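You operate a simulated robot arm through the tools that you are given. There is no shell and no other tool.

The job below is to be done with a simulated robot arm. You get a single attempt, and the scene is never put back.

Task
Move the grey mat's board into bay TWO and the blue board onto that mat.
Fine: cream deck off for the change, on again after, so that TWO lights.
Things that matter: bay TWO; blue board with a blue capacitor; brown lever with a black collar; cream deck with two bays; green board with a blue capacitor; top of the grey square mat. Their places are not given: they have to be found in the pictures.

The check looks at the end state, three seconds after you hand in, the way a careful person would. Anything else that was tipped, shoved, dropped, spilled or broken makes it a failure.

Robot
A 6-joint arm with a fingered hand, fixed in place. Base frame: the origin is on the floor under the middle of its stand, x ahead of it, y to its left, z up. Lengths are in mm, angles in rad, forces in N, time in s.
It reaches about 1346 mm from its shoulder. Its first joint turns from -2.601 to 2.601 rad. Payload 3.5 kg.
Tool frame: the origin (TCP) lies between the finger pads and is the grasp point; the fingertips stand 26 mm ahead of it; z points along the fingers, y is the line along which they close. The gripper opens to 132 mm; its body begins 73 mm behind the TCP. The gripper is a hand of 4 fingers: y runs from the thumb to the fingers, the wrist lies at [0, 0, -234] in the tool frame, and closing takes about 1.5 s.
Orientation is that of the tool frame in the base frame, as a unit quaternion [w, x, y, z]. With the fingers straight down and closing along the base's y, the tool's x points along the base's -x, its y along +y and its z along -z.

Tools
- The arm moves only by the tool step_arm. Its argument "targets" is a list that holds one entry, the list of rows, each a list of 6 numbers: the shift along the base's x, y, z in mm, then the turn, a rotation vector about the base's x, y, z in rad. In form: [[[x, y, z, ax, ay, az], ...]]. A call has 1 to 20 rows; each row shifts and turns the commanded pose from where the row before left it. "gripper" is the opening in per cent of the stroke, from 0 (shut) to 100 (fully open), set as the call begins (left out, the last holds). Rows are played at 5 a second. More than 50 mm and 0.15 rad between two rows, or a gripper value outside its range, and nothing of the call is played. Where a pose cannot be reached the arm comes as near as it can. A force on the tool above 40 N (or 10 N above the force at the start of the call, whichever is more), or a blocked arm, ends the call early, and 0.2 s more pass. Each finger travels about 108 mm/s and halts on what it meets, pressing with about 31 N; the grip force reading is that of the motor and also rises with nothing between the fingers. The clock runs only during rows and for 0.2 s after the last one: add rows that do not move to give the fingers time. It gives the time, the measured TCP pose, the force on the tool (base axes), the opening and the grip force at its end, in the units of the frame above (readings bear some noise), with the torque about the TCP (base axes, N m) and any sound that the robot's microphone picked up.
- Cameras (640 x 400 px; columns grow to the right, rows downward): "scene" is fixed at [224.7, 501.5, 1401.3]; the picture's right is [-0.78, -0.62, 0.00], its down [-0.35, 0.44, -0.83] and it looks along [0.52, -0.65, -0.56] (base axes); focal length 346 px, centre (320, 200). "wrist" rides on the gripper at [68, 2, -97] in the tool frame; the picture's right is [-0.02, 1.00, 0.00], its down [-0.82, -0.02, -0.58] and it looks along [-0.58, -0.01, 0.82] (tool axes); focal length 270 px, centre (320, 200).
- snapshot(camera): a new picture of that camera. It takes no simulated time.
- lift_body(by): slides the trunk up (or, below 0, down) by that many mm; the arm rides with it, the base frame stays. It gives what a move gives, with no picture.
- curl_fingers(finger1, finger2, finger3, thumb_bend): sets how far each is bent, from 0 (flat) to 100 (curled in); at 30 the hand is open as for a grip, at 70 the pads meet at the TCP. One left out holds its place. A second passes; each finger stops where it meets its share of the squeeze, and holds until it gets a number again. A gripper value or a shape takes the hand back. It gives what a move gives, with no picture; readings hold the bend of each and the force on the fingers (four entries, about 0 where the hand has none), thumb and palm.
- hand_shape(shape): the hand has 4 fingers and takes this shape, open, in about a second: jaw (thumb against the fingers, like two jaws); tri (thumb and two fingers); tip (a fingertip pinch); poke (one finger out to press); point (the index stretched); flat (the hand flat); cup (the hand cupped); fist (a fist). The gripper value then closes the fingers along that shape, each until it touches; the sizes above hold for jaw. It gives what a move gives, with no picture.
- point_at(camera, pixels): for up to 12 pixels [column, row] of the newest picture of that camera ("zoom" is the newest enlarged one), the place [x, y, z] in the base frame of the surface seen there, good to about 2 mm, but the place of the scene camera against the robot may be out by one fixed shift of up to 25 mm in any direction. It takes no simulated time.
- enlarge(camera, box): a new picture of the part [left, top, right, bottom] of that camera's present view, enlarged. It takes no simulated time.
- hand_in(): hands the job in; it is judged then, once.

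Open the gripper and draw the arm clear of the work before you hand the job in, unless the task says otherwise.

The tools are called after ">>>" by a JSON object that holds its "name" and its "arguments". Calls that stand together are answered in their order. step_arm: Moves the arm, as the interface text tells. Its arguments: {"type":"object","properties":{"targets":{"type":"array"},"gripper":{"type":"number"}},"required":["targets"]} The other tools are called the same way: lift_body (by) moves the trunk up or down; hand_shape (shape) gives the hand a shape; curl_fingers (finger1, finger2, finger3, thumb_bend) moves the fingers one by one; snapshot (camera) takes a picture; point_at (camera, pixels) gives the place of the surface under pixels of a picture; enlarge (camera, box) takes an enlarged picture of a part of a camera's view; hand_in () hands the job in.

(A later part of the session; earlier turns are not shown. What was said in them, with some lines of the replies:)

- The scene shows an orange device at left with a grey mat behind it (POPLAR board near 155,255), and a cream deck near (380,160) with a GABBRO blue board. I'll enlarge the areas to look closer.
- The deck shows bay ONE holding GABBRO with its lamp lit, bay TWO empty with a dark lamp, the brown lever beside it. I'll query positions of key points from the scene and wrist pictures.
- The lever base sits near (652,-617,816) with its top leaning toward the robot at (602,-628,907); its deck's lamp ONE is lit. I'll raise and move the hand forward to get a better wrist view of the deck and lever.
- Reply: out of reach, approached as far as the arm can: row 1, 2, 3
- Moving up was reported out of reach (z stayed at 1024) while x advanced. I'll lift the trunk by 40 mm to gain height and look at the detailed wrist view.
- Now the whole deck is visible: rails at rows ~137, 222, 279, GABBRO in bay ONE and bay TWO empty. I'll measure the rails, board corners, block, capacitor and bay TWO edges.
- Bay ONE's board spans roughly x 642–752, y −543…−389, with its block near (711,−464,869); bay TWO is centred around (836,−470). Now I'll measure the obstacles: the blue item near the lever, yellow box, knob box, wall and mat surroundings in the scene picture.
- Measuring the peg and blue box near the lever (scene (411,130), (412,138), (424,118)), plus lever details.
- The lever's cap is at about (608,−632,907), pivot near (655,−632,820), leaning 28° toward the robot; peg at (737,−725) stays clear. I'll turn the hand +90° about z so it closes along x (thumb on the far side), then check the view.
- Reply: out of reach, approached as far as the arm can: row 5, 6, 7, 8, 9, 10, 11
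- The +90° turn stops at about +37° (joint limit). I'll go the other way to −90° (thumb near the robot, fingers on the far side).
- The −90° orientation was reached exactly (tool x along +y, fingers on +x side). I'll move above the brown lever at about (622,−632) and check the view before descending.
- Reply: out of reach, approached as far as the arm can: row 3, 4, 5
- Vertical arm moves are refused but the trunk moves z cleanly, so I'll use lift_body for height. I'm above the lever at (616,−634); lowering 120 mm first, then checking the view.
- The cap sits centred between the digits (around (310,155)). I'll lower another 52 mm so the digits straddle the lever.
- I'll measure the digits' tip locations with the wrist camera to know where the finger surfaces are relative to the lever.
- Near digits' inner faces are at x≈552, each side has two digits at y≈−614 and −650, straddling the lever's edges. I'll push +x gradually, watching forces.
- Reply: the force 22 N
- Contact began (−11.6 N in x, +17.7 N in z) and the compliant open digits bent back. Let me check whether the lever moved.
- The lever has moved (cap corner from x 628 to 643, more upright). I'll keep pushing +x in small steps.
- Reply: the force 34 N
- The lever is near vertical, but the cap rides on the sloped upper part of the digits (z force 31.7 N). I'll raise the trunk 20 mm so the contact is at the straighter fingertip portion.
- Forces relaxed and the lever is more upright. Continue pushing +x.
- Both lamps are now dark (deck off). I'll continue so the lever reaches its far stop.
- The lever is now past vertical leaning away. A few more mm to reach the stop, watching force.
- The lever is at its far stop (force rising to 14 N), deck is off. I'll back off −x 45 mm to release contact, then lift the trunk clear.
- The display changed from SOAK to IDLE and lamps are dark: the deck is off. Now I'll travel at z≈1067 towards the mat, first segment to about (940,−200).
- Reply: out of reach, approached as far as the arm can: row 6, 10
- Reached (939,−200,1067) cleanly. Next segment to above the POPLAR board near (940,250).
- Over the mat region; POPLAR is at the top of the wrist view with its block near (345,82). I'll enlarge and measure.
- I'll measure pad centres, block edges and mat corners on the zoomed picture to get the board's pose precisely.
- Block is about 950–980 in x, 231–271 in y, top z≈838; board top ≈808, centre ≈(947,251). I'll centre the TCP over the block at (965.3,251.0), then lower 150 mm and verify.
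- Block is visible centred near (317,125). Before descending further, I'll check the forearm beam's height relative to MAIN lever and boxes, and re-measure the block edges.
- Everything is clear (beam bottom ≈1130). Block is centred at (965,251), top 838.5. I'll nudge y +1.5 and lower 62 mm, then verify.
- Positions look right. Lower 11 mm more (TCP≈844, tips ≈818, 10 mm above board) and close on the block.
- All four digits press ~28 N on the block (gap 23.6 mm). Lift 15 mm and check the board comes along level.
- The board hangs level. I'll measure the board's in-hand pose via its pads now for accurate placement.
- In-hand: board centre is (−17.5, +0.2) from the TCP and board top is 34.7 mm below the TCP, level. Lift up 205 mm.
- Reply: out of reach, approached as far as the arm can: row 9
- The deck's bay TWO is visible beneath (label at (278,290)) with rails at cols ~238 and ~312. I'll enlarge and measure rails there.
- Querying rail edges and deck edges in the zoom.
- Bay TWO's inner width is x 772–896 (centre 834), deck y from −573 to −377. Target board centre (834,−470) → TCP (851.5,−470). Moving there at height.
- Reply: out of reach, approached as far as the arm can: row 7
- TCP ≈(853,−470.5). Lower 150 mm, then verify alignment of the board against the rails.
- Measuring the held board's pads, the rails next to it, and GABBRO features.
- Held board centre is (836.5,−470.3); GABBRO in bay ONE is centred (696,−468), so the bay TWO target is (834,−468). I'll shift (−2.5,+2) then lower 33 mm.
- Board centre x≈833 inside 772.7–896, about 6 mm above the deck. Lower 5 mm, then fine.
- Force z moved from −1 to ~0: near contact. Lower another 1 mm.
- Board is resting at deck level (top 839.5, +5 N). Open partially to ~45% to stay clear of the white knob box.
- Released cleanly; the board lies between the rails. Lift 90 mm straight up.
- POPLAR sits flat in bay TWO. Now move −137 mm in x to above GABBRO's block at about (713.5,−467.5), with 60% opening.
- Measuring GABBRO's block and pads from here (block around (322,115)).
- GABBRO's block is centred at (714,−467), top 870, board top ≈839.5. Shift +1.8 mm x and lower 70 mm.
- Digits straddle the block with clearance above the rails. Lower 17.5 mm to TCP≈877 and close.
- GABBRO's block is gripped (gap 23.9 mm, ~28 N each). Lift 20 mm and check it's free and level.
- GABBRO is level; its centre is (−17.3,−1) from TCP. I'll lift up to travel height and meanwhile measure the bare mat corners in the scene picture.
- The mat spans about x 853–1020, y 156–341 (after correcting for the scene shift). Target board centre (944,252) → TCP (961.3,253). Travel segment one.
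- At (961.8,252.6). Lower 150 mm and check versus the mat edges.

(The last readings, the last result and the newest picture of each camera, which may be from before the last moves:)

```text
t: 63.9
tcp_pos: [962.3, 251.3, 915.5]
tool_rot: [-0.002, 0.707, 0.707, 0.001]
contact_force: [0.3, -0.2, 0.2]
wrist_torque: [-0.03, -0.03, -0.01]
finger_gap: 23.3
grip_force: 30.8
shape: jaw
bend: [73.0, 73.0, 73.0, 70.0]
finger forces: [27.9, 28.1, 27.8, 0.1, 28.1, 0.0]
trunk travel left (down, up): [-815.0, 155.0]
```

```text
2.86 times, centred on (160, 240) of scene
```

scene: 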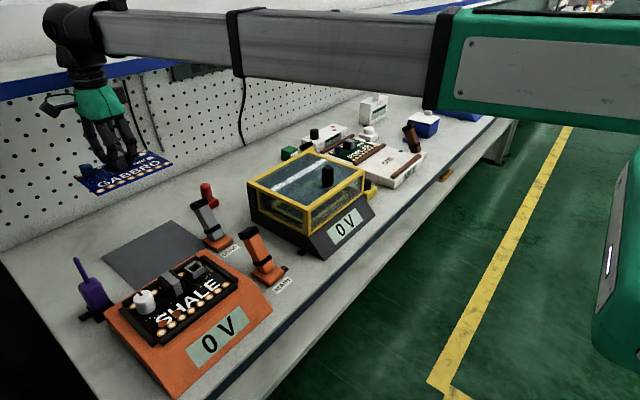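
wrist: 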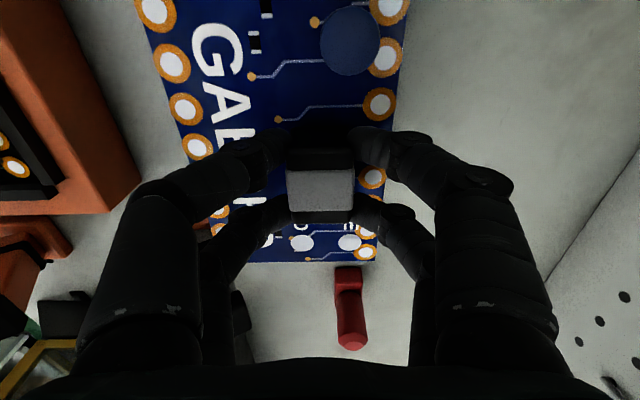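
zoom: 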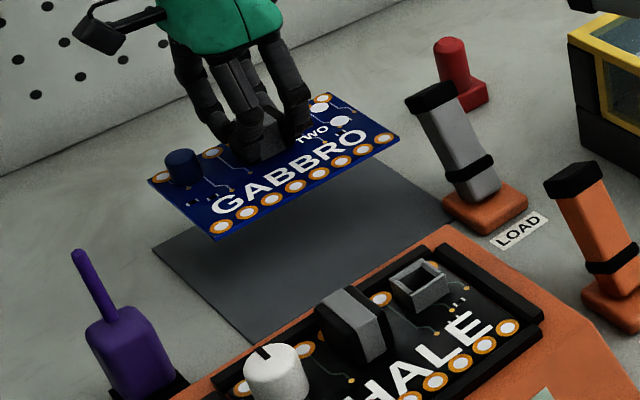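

Board is over the mat and clear of the LOAD lever. Lower 60 mm.

>>> {"name": "lift_body", "arguments": {"by": -60}}

>>> {"name": "snapshot", "arguments": {"camera": "wrist"}}

>>> {"name": "enlarge", "arguments": {"camera": "scene", "box": [70, 190, 250, 310]}}

>>> {"name": "point_at", "arguments": {"camera": "wrist", "pixels": [[155, 12], [185, 108], [390, 5], [379, 104], [365, 253], [120, 60], [432, 30]]}}

```text
t: 64.9
tcp_pos: [963.6, 251.9, 855.4]
tool_rot: [-0.002, 0.707, 0.707, 0.002]
contact_force: [-0.3, -0.1, -0.5]
wrist_torque: [0.02, -0.03, 0.01]
finger_gap: 23.9
grip_force: 31.0
shape: jaw
bend: [73.0, 73.0, 73.0, 70.0]
finger forces: [27.9, 27.9, 27.8, 0.0, 28.1, 0.0]
trunk travel left (down, up): [-755.0, 215.0]
```

```text
taken
```

wrist: 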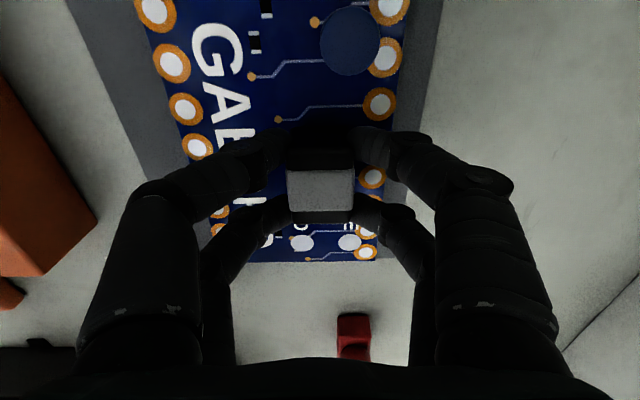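

```text
3.33 times, centred on (160, 250) of scene
```

zoom: 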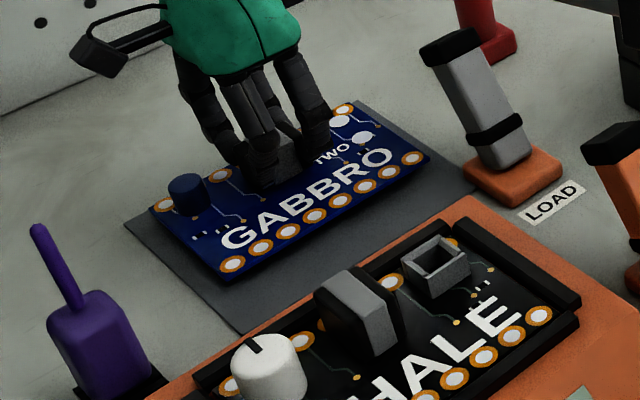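

```text
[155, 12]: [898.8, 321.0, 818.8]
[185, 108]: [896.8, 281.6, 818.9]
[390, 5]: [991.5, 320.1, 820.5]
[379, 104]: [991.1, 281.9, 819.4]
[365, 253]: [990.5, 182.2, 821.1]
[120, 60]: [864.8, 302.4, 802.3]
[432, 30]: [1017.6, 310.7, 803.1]
```

Board centre (944,251), ~11 mm above the mat. Lower 9 mm, then small steps until contact.

>>> {"name": "lift_body", "arguments": {"by": -9}}

>>> {"name": "lift_body", "arguments": {"by": -1.5}}

```text
t: 65.5
tcp_pos: [962.2, 251.7, 846.4]
tool_rot: [-0.001, 0.707, 0.707, 0.002]
contact_force: [-0.1, 0.0, -1.3]
wrist_torque: [-0.01, -0.01, 0.02]
finger_gap: 24.1
grip_force: 31.0
shape: jaw
bend: [73.0, 73.0, 73.0, 70.0]
finger forces: [27.9, 28.0, 27.8, 0.0, 28.1, 0.0]
trunk travel left (down, up): [-746.0, 224.0]
```

```text
t: 66.0
tcp_pos: [962.5, 251.5, 844.7]
tool_rot: [-0.001, 0.707, 0.707, 0.001]
contact_force: [-0.4, -1.0, 0.0]
wrist_torque: [0.01, -0.01, 0.0]
finger_gap: 23.5
grip_force: 30.7
shape: jaw
bend: [73.0, 73.0, 73.0, 70.0]
finger forces: [27.9, 28.0, 27.9, 0.0, 28.0, 0.0]
trunk travel left (down, up): [-744.0, 226.0]
```

Force z ~0; step down 1 mm more to seek contact.

>>> {"name": "lift_body", "arguments": {"by": -1}}

```text
t: 66.5
tcp_pos: [962.2, 251.3, 845.0]
tool_rot: [-0.002, 0.707, 0.707, 0.001]
contact_force: [-0.7, 0.2, -0.2]
wrist_torque: [0.04, 0.09, 0.01]
finger_gap: 23.7
grip_force: 30.8
shape: jaw
bend: [73.0, 73.0, 73.0, 70.0]
finger forces: [28.1, 28.1, 27.8, 0.0, 28.3, 0.0]
trunk travel left (down, up): [-743.0, 227.0]
```

Slight torque change; another 1 mm.

>>> {"name": "lift_body", "arguments": {"by": -1}}

>>> {"name": "snapshot", "arguments": {"camera": "wrist"}}

>>> {"name": "point_at", "arguments": {"camera": "wrist", "pixels": [[155, 12], [185, 108], [390, 5], [379, 104], [365, 253], [120, 60], [425, 30]]}}

```text
t: 67.0
tcp_pos: [962.7, 251.4, 844.1]
tool_rot: [0.0, 0.707, 0.707, 0.001]
contact_force: [0.4, 0.9, 6.2]
wrist_torque: [0.09, 0.01, 0.0]
finger_gap: 23.8
grip_force: 31.0
shape: jaw
bend: [73.0, 73.0, 73.0, 70.0]
finger forces: [28.9, 28.9, 28.1, 0.1, 28.8, 0.0]
trunk travel left (down, up): [-742.0, 228.0]
```

```text
taken
```

wrist: 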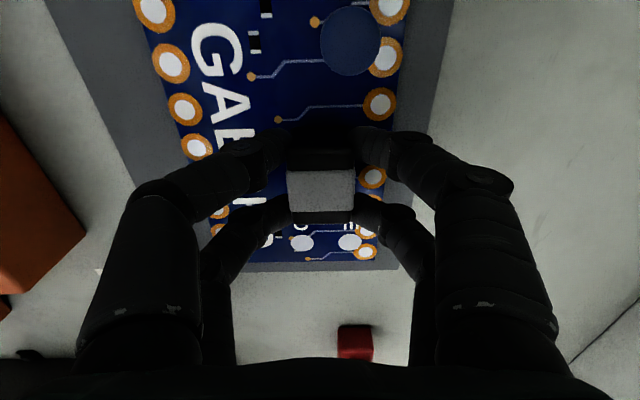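

```text
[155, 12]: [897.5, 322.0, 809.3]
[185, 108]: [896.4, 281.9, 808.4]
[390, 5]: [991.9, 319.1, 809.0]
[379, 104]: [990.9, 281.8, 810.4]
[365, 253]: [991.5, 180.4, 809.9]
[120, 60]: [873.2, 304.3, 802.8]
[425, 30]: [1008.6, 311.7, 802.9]
```

Contact made (6 N, board top ≈809 on the mat, fully inside its edges). Release the grip to 70%.

>>> {"name": "step_arm", "arguments": {"targets": [[[0, 0, 0, 0, 0, 0], [0, 0, 0, 0, 0, 0], [0, 0, 0, 0, 0, 0], [0, 0, 0, 0, 0, 0], [0, 0, 0, 0, 0, 0], [0, 0, 0, 0, 0, 0]]], "gripper": 60}}

>>> {"name": "snapshot", "arguments": {"camera": "wrist"}}

```text
t: 68.5
tcp_pos: [962.0, 250.8, 843.8]
tool_rot: [-0.002, 0.707, 0.707, 0.001]
contact_force: [-0.9, 0.5, -0.5]
wrist_torque: [-0.02, 0.02, 0.0]
finger_gap: 78.4
grip_force: 0.0
shape: jaw
bend: [71.0, 71.0, 71.0, 70.0]
finger forces: [0.0, 0.0, 0.0, 0.0, 0.0, 0.0]
trunk travel left (down, up): [-742.0, 228.0]
```

```text
taken
```

wrist: 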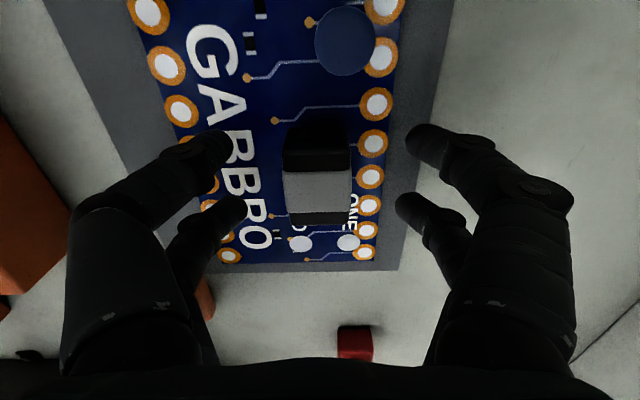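

Released; the board lies flat on the mat. Lift the trunk up to travel height.

>>> {"name": "lift_body", "arguments": {"by": 222}}

>>> {"name": "snapshot", "arguments": {"camera": "wrist"}}

>>> {"name": "snapshot", "arguments": {"camera": "scene"}}

>>> {"name": "enlarge", "arguments": {"camera": "scene", "box": [280, 90, 480, 215]}}

```text
t: 70.8
tcp_pos: [963.0, 251.6, 1065.4]
tool_rot: [-0.002, 0.707, 0.707, 0.001]
contact_force: [-0.4, 0.2, 0.6]
wrist_torque: [0.02, 0.01, 0.02]
finger_gap: 78.5
grip_force: 0.0
shape: jaw
bend: [71.0, 71.0, 71.0, 70.0]
finger forces: [0.1, 0.0, 0.1, 0.0, 0.0, 0.0]
trunk travel left (down, up): [-964.0, 6.0]
```

```text
taken
```

wrist: 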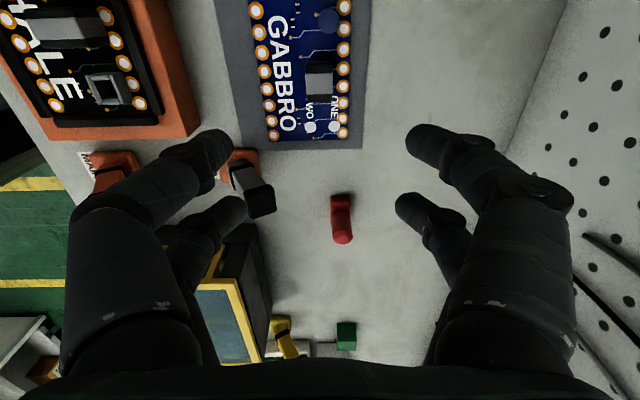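

```text
taken
```

scene: 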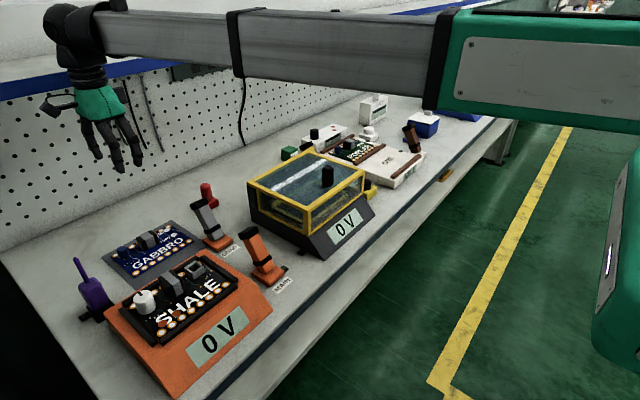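

```text
3.20 times, centred on (380, 152) of scene
```

zoom: 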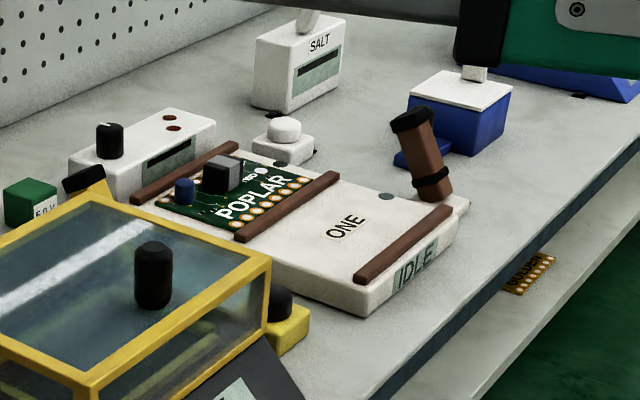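

GABBRO is on the grey mat and POPLAR sits in bay TWO (display IDLE). Now travel back toward the lever, opening the hand fully.

>>> {"name": "step_arm", "arguments": {"targets": [[[-2, -37.7, 0, 0, 0, 0], [-2, -37.7, 0, 0, 0, 0], [-2, -37.7, 0, 0, 0, 0], [-2, -37.7, 0, 0, 0, 0], [-2, -37.7, 0, 0, 0, 0], [-2, -37.7, 0, 0, 0, 0], [-2, -37.7, 0, 0, 0, 0], [-2, -37.7, 0, 0, 0, 0], [-2, -37.7, 0, 0, 0, 0], [-2, -37.7, 0, 0, 0, 0], [-2, -37.7, 0, 0, 0, 0], [-2, -37.7, 0, 0, 0, 0], [0, 0, 0, 0, 0, 0]]], "gripper": 100}}

>>> {"name": "step_arm", "arguments": {"targets": [[[-19.5, -36, 0, 0, 0, 0], [-19.5, -36, 0, 0, 0, 0], [-19.5, -36, 0, 0, 0, 0], [-19.5, -36, 0, 0, 0, 0], [-19.5, -36, 0, 0, 0, 0], [-19.5, -36, 0, 0, 0, 0], [-19.5, -36, 0, 0, 0, 0], [-19.5, -36, 0, 0, 0, 0], [-19.5, -36, 0, 0, 0, 0], [-19.5, -36, 0, 0, 0, 0], [-19.5, -36, 0, 0, 0, 0], [-19.5, -36, 0, 0, 0, 0], [0, 0, 0, 0, 0, 0]]]}}

>>> {"name": "snapshot", "arguments": {"camera": "wrist"}}

```text
t: 73.6
tcp_pos: [939.4, -199.6, 1065.1]
tool_rot: [-0.001, 0.707, 0.707, 0.002]
contact_force: [-0.1, -0.2, 0.5]
wrist_torque: [0.01, 0.0, 0.0]
finger_gap: 132.0
grip_force: 0.0
shape: jaw
bend: [30.0, 30.0, 30.0, 30.0]
finger forces: [0.0, 0.0, 0.0, 0.1, 0.0, 0.0]
out of reach, approached as far as the arm can: row 3, 6, 12
trunk travel left (down, up): [-964.0, 6.0]
```

```text
t: 76.4
tcp_pos: [702.1, -632.5, 1065.2]
tool_rot: [-0.001, 0.707, 0.707, 0.0]
contact_force: [-0.3, -0.4, -0.5]
wrist_torque: [0.01, 0.0, 0.02]
finger_gap: 132.0
grip_force: 0.1
shape: jaw
bend: [30.0, 30.0, 30.0, 30.0]
finger forces: [0.1, 0.0, 0.0, 0.0, 0.1, 0.0]
out of reach, approached as far as the arm can: row 5
trunk travel left (down, up): [-964.0, 6.0]
```

```text
taken
```

wrist: 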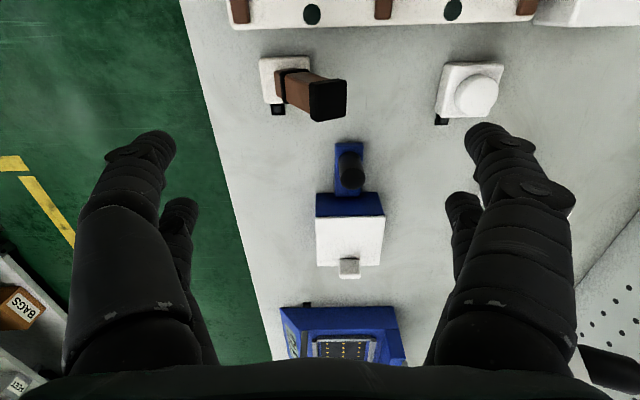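

Above the lever; its cap is around (328,100). Measuring it.

>>> {"name": "point_at", "arguments": {"camera": "wrist", "pixels": [[328, 100], [312, 85], [344, 85], [314, 118], [343, 115], [300, 88], [283, 85], [350, 150], [350, 172]]}}

>>> {"name": "enlarge", "arguments": {"camera": "wrist", "box": [250, 40, 370, 130]}}

```text
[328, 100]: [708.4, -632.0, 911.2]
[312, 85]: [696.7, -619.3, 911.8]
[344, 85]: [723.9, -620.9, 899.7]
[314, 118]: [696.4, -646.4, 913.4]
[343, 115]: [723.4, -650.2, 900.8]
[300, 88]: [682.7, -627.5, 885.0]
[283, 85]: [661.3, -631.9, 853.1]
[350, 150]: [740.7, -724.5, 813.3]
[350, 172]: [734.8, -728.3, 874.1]
```

```text
4.44 times, centred on (310, 85) of wrist
```

zoom: 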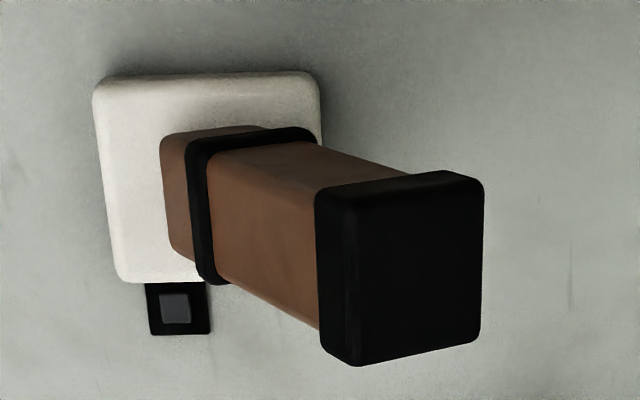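

Cap spans x 696–724, z 900–913, centred at y≈−633. Lower 157 mm to TCP≈908 so digits straddle it.

>>> {"name": "lift_body", "arguments": {"by": -157}}

>>> {"name": "snapshot", "arguments": {"camera": "wrist"}}

```text
t: 78.2
tcp_pos: [702.8, -632.2, 909.3]
tool_rot: [-0.001, 0.707, 0.707, 0.001]
contact_force: [0.8, 0.2, 0.1]
wrist_torque: [-0.02, -0.02, -0.02]
finger_gap: 131.8
grip_force: 0.1
shape: jaw
bend: [30.0, 30.0, 30.0, 30.0]
finger forces: [0.0, 0.2, 0.0, 0.1, 0.1, 0.1]
trunk travel left (down, up): [-807.0, 163.0]
```

```text
taken
```

wrist: 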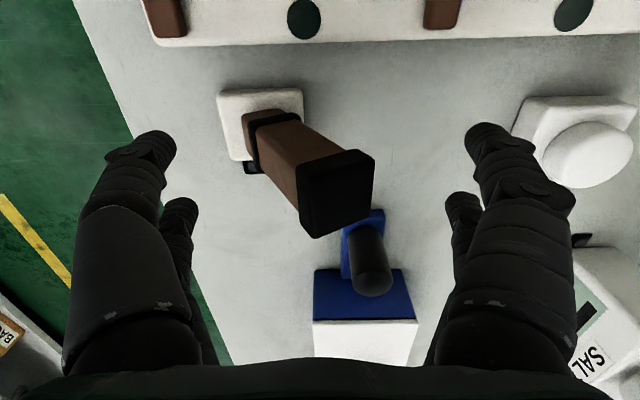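

Lever is between the digits. Push −x: approach then small steps.

>>> {"name": "step_arm", "arguments": {"targets": [[[-15, 0, 0, 0, 0, 0], [-15, 0, 0, 0, 0, 0], [-10, 0, 0, 0, 0, 0], [-6, 0, 0, 0, 0, 0], [-6, 0, 0, 0, 0, 0], [-6, 0, 0, 0, 0, 0], [0, 0, 0, 0, 0, 0]]]}}

>>> {"name": "snapshot", "arguments": {"camera": "wrist"}}

```text
t: 79.8
tcp_pos: [644.9, -632.7, 908.1]
tool_rot: [-0.002, 0.707, 0.707, 0.001]
contact_force: [6.8, -1.7, 7.6]
wrist_torque: [-0.08, -0.54, -0.11]
finger_gap: 132.3
grip_force: 0.1
shape: jaw
bend: [25.0, 24.0, 30.0, 30.0]
finger forces: [3.5, 6.1, 0.0, 0.1, 0.0, 0.1]
trunk travel left (down, up): [-807.0, 163.0]
```

```text
taken
```

wrist: 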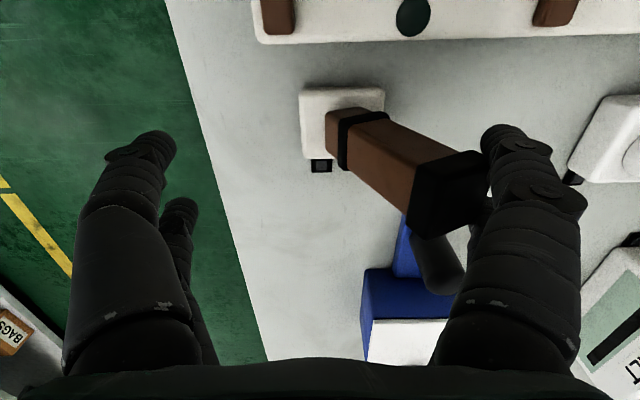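

Far digits are touching the lever (6.8 N). Continue −x in small steps.

>>> {"name": "step_arm", "arguments": {"targets": [[[-6, 0, 0, 0, 0, 0], [-6, 0, 0, 0, 0, 0], [-6, 0, 0, 0, 0, 0], [-6, 0, 0, 0, 0, 0], [0, 0, 0, 0, 0, 0]]]}}

>>> {"name": "snapshot", "arguments": {"camera": "wrist"}}

```text
t: 81.0
tcp_pos: [620.4, -633.1, 909.6]
tool_rot: [-0.001, 0.708, 0.706, 0.002]
contact_force: [11.2, 1.9, 18.5]
wrist_torque: [-0.13, -1.52, 0.16]
finger_gap: 132.3
grip_force: 0.0
shape: jaw
bend: [23.0, 16.0, 30.0, 30.0]
finger forces: [8.3, 12.6, 0.0, 0.0, 0.0, 0.1]
trunk travel left (down, up): [-807.0, 163.0]
```

```text
taken
```

wrist: 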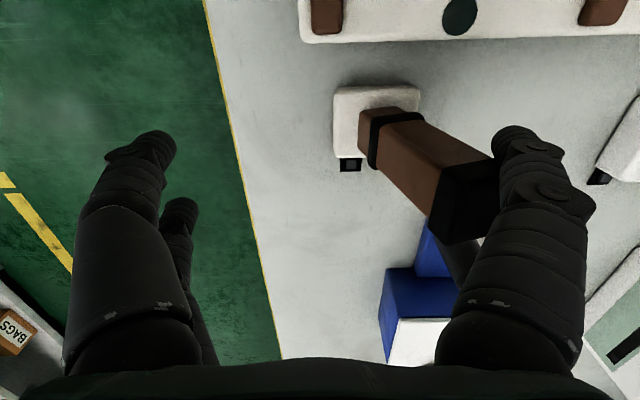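

Z force is growing (18.5 N) as the lever rises; raise 12 mm to keep the contact low on the digits.

>>> {"name": "lift_body", "arguments": {"by": 12}}

>>> {"name": "step_arm", "arguments": {"targets": [[[-6, 0, 0, 0, 0, 0], [-6, 0, 0, 0, 0, 0], [-6, 0, 0, 0, 0, 0], [-6, 0, 0, 0, 0, 0], [0, 0, 0, 0, 0, 0]]]}}

>>> {"name": "snapshot", "arguments": {"camera": "wrist"}}

```text
t: 81.6
tcp_pos: [619.4, -632.3, 921.0]
tool_rot: [-0.001, 0.707, 0.707, 0.001]
contact_force: [2.7, 5.9, 2.1]
wrist_torque: [-0.02, -0.18, 0.49]
finger_gap: 131.9
grip_force: 0.0
shape: jaw
bend: [31.0, 24.0, 30.0, 30.0]
finger forces: [7.5, 4.0, 0.1, 0.0, 0.0, 0.0]
trunk travel left (down, up): [-819.0, 151.0]
```

```text
t: 82.8
tcp_pos: [596.3, -632.4, 920.8]
tool_rot: [-0.001, 0.707, 0.707, 0.001]
contact_force: [3.9, 9.0, 10.8]
wrist_torque: [0.02, -0.82, 0.76]
finger_gap: 131.9
grip_force: 0.1
shape: jaw
bend: [27.0, 22.0, 30.0, 30.0]
finger forces: [10.2, 6.2, 0.1, 0.0, 0.1, 0.1]
trunk travel left (down, up): [-819.0, 151.0]
```

```text
taken
```

wrist: 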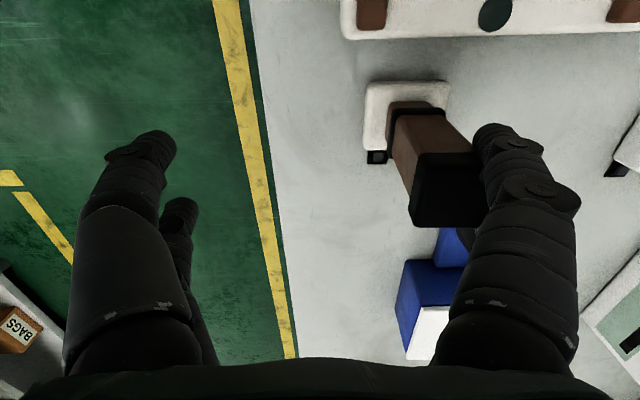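

The lever is near vertical. Continue −x.

>>> {"name": "step_arm", "arguments": {"targets": [[[-6, 0, 0, 0, 0, 0], [-6, 0, 0, 0, 0, 0], [-6, 0, 0, 0, 0, 0], [-6, 0, 0, 0, 0, 0], [0, 0, 0, 0, 0, 0]]]}}

>>> {"name": "snapshot", "arguments": {"camera": "wrist"}}

```text
t: 84.0
tcp_pos: [571.1, -633.0, 921.6]
tool_rot: [-0.001, 0.706, 0.708, 0.001]
contact_force: [2.9, 13.7, 2.2]
wrist_torque: [0.13, -0.32, 1.11]
finger_gap: 131.9
grip_force: 0.1
shape: jaw
bend: [27.0, 23.0, 30.0, 30.0]
finger forces: [13.9, 3.5, 0.1, 0.1, 0.1, 0.1]
trunk travel left (down, up): [-819.0, 151.0]
```

```text
taken
```

wrist: 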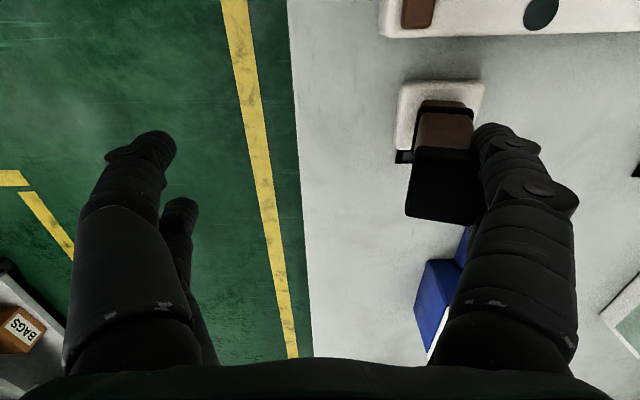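

Past vertical, but a lateral force (13.7 N in +y) has built up. Shift +y 4 mm to relieve it, then continue −x.

>>> {"name": "step_arm", "arguments": {"targets": [[[0, 4, 0, 0, 0, 0], [-5, 0, 0, 0, 0, 0], [-5, 0, 0, 0, 0, 0], [0, 0, 0, 0, 0, 0]]]}}

>>> {"name": "snapshot", "arguments": {"camera": "wrist"}}

```text
t: 85.0
tcp_pos: [562.0, -631.7, 919.8]
tool_rot: [-0.002, 0.707, 0.707, 0.001]
contact_force: [3.6, -2.0, 0.0]
wrist_torque: [-0.03, -0.11, -0.09]
finger_gap: 131.9
grip_force: 0.1
shape: jaw
bend: [30.0, 23.0, 30.0, 30.0]
finger forces: [0.1, 2.9, 0.0, 0.1, 0.0, 0.0]
trunk travel left (down, up): [-819.0, 151.0]
```

```text
taken
```

wrist: 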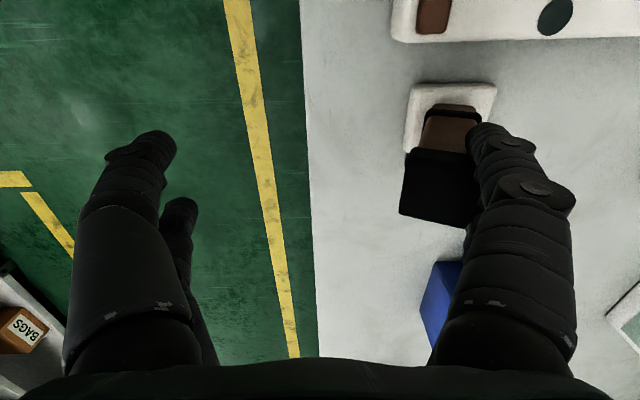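

Lateral force relieved. Continue −x toward the near stop.

>>> {"name": "step_arm", "arguments": {"targets": [[[-5, 0, 0, 0, 0, 0], [-5, 0, 0, 0, 0, 0], [-5, 0, 0, 0, 0, 0], [0, 0, 0, 0, 0, 0]]]}}

>>> {"name": "snapshot", "arguments": {"camera": "wrist"}}

>>> {"name": "enlarge", "arguments": {"camera": "scene", "box": [280, 90, 480, 215]}}

```text
t: 86.0
tcp_pos: [546.5, -631.9, 920.3]
tool_rot: [-0.001, 0.707, 0.707, 0.001]
contact_force: [5.4, 1.3, -0.2]
wrist_torque: [0.01, -0.03, 0.17]
finger_gap: 132.1
grip_force: 0.1
shape: jaw
bend: [30.0, 20.0, 30.0, 30.0]
finger forces: [0.2, 4.9, 0.0, 0.0, 0.0, 0.0]
trunk travel left (down, up): [-819.0, 151.0]
```

```text
taken
```

wrist: 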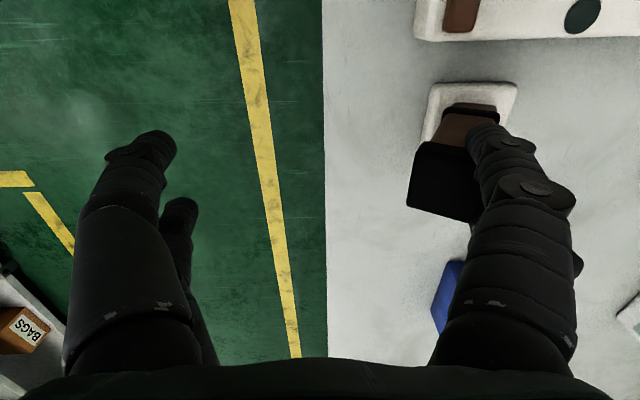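

```text
3.20 times, centred on (380, 152) of scene
```

zoom: 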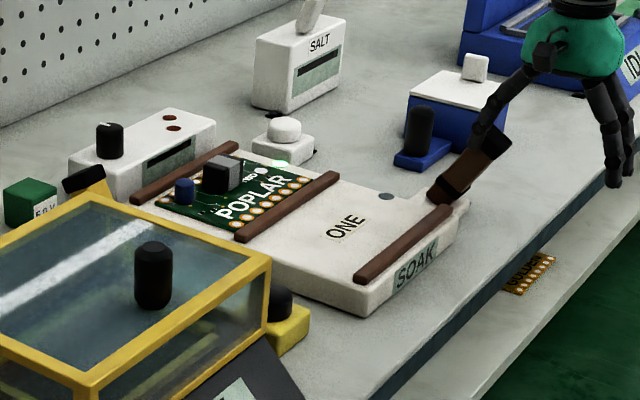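

The display shows SOAK again and bay TWO's lamp glows green. Push a few mm more to make sure the lever is on its stop.

>>> {"name": "step_arm", "arguments": {"targets": [[[-4, 0, 0, 0, 0, 0], [-4, 0, 0, 0, 0, 0], [-4, 0, 0, 0, 0, 0], [0, 0, 0, 0, 0, 0]]]}}

>>> {"name": "snapshot", "arguments": {"camera": "wrist"}}

>>> {"name": "point_at", "arguments": {"camera": "wrist", "pixels": [[430, 180], [450, 200], [425, 170], [440, 190]]}}

```text
t: 87.0
tcp_pos: [535.3, -630.2, 920.6]
tool_rot: [-0.001, 0.707, 0.707, 0.002]
contact_force: [11.9, 0.0, -0.9]
wrist_torque: [0.01, -0.05, 0.23]
finger_gap: 132.1
grip_force: 0.0
shape: jaw
bend: [30.0, 13.0, 30.0, 30.0]
finger forces: [0.1, 9.4, 0.1, 0.0, 0.0, 0.0]
trunk travel left (down, up): [-819.0, 151.0]
```

```text
taken
```

wrist: 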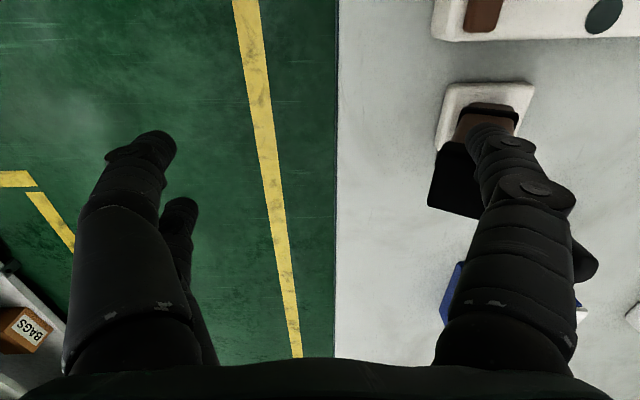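

```text
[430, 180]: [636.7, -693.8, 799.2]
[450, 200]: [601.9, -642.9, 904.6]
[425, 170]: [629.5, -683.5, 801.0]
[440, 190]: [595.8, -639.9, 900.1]
```

The lever is back at its original stop (cap corner (596,−640,900)). Back off +x 45 mm, then lift clear.

>>> {"name": "step_arm", "arguments": {"targets": [[[15, 0, 0, 0, 0, 0], [15, 0, 0, 0, 0, 0], [12, 0, 0, 0, 0, 0], [0, 0, 0, 0, 0, 0]]]}}

>>> {"name": "lift_body", "arguments": {"by": 145}}

>>> {"name": "snapshot", "arguments": {"camera": "wrist"}}

>>> {"name": "snapshot", "arguments": {"camera": "scene"}}

>>> {"name": "enlarge", "arguments": {"camera": "scene", "box": [280, 90, 480, 215]}}

```text
t: 88.0
tcp_pos: [577.2, -629.7, 919.8]
tool_rot: [-0.001, 0.707, 0.707, 0.0]
contact_force: [-0.1, 0.5, 0.4]
wrist_torque: [-0.01, 0.0, 0.01]
finger_gap: 132.0
grip_force: 0.0
shape: jaw
bend: [30.0, 30.0, 30.0, 30.0]
finger forces: [0.1, 0.0, 0.0, 0.1, 0.0, 0.0]
trunk travel left (down, up): [-819.0, 151.0]
```

```text
t: 89.7
tcp_pos: [575.5, -628.9, 1065.8]
tool_rot: [-0.002, 0.707, 0.707, 0.001]
contact_force: [0.1, -0.1, -0.6]
wrist_torque: [-0.04, -0.01, 0.0]
finger_gap: 132.1
grip_force: 0.1
shape: jaw
bend: [30.0, 30.0, 30.0, 30.0]
finger forces: [0.0, 0.0, 0.0, 0.0, 0.2, 0.0]
trunk travel left (down, up): [-964.0, 6.0]
```

```text
taken
```

wrist: 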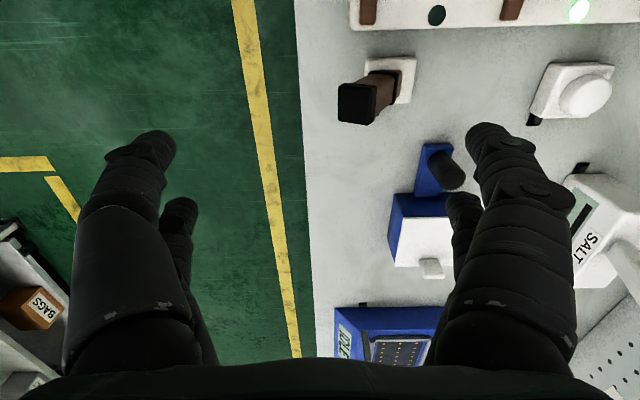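

```text
taken
```

scene: 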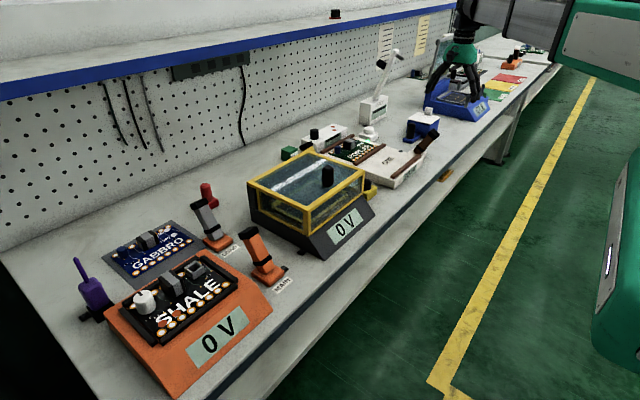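

```text
3.20 times, centred on (380, 152) of scene
```

zoom: 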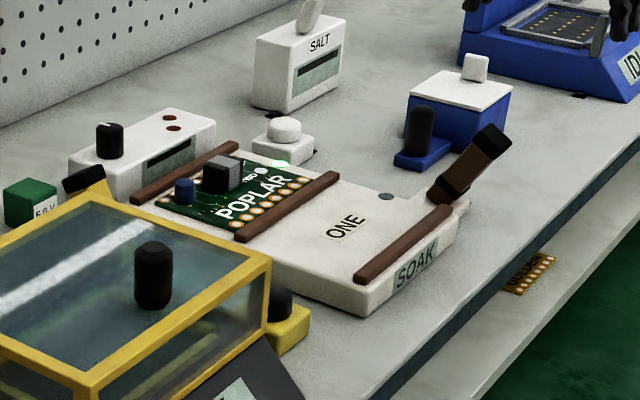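

Bay TWO's lamp is lit green and SOAK shows. I'll retreat the open hand back toward its start position and check the mat area one last time.

>>> {"name": "step_arm", "arguments": {"targets": [[[-21, 20, 0, 0, 0, 0], [-21, 20, 0, 0, 0, 0], [-21, 20, 0, 0, 0, 0], [-21, 20, 0, 0, 0, 0], [-21, 20, 0, 0, 0, 0], [0, 0, 0, 0, 0, 0]]]}}

>>> {"name": "snapshot", "arguments": {"camera": "scene"}}

>>> {"name": "enlarge", "arguments": {"camera": "scene", "box": [70, 170, 310, 320]}}

>>> {"name": "enlarge", "arguments": {"camera": "scene", "box": [320, 110, 440, 190]}}

>>> {"name": "snapshot", "arguments": {"camera": "wrist"}}

```text
t: 91.1
tcp_pos: [471.8, -528.6, 1065.5]
tool_rot: [-0.002, 0.707, 0.707, 0.002]
contact_force: [0.5, 0.3, 1.4]
wrist_torque: [0.01, 0.0, 0.03]
finger_gap: 132.0
grip_force: 0.1
shape: jaw
bend: [30.0, 30.0, 30.0, 30.0]
finger forces: [0.0, 0.0, 0.0, 0.0, 0.1, 0.0]
trunk travel left (down, up): [-964.0, 6.0]
```

```text
taken
```

scene: 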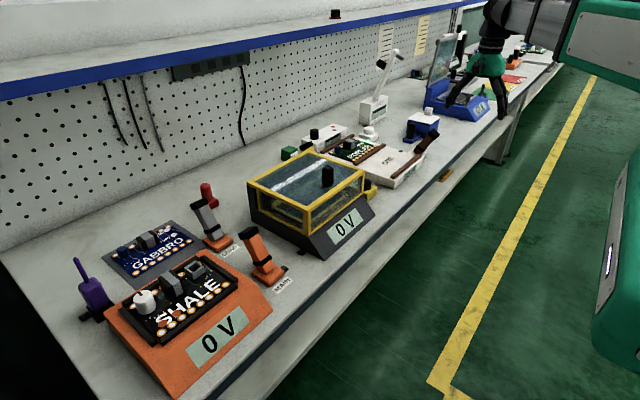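

```text
2.67 times, centred on (190, 245) of scene
```

zoom: 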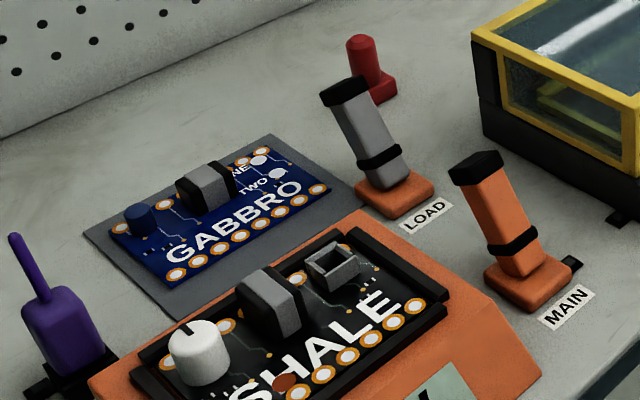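

```text
5.00 times, centred on (380, 150) of scene
```

zoom: 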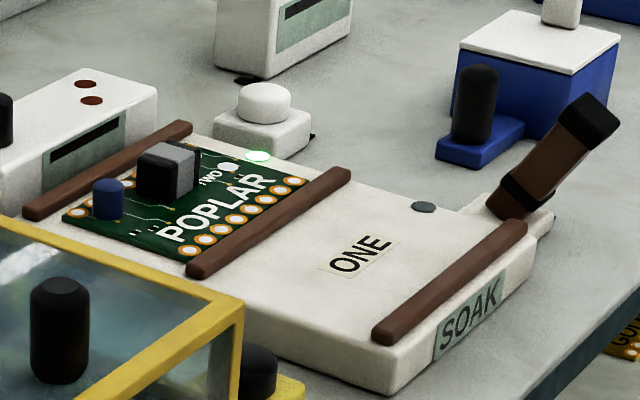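

```text
taken
```

wrist: 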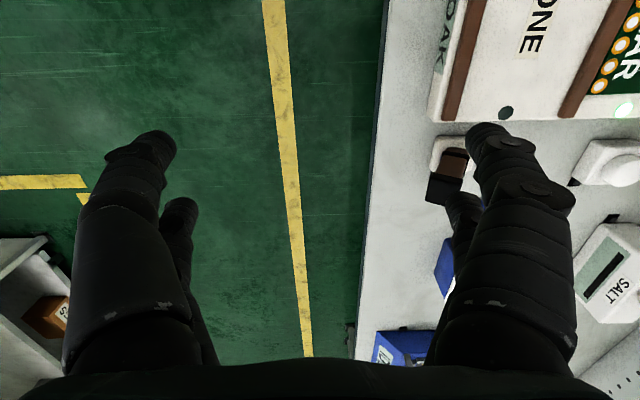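

POPLAR is flat in bay TWO with its lamp green and SOAK showing. GABBRO is on the grey mat, nothing else has moved, and the open hand is clear, so I'm handing in.

>>> {"name": "hand_in", "arguments": {}}

```text
The job is handed in.
```

The swap is done and I've handed the job in. I don't have the check's result.

- **Bay TWO:** the green POPLAR board from the grey mat now sits flat between the rails of bay TWO.
- **Grey mat:** the blue GABBRO board lies flat on the mat, fully inside its edges.
- **Cream deck:** I switched it off with the brown lever before moving anything. Both lamps went dark and the display read IDLE. After the change I put the lever back to its original stop; bay TWO's lamp is lit green and the display reads SOAK, as it did at the start.

In the last pictures, nothing else around the deck or mat had moved. I left the gripper open and the hand back near its starting position, clear of the bench.
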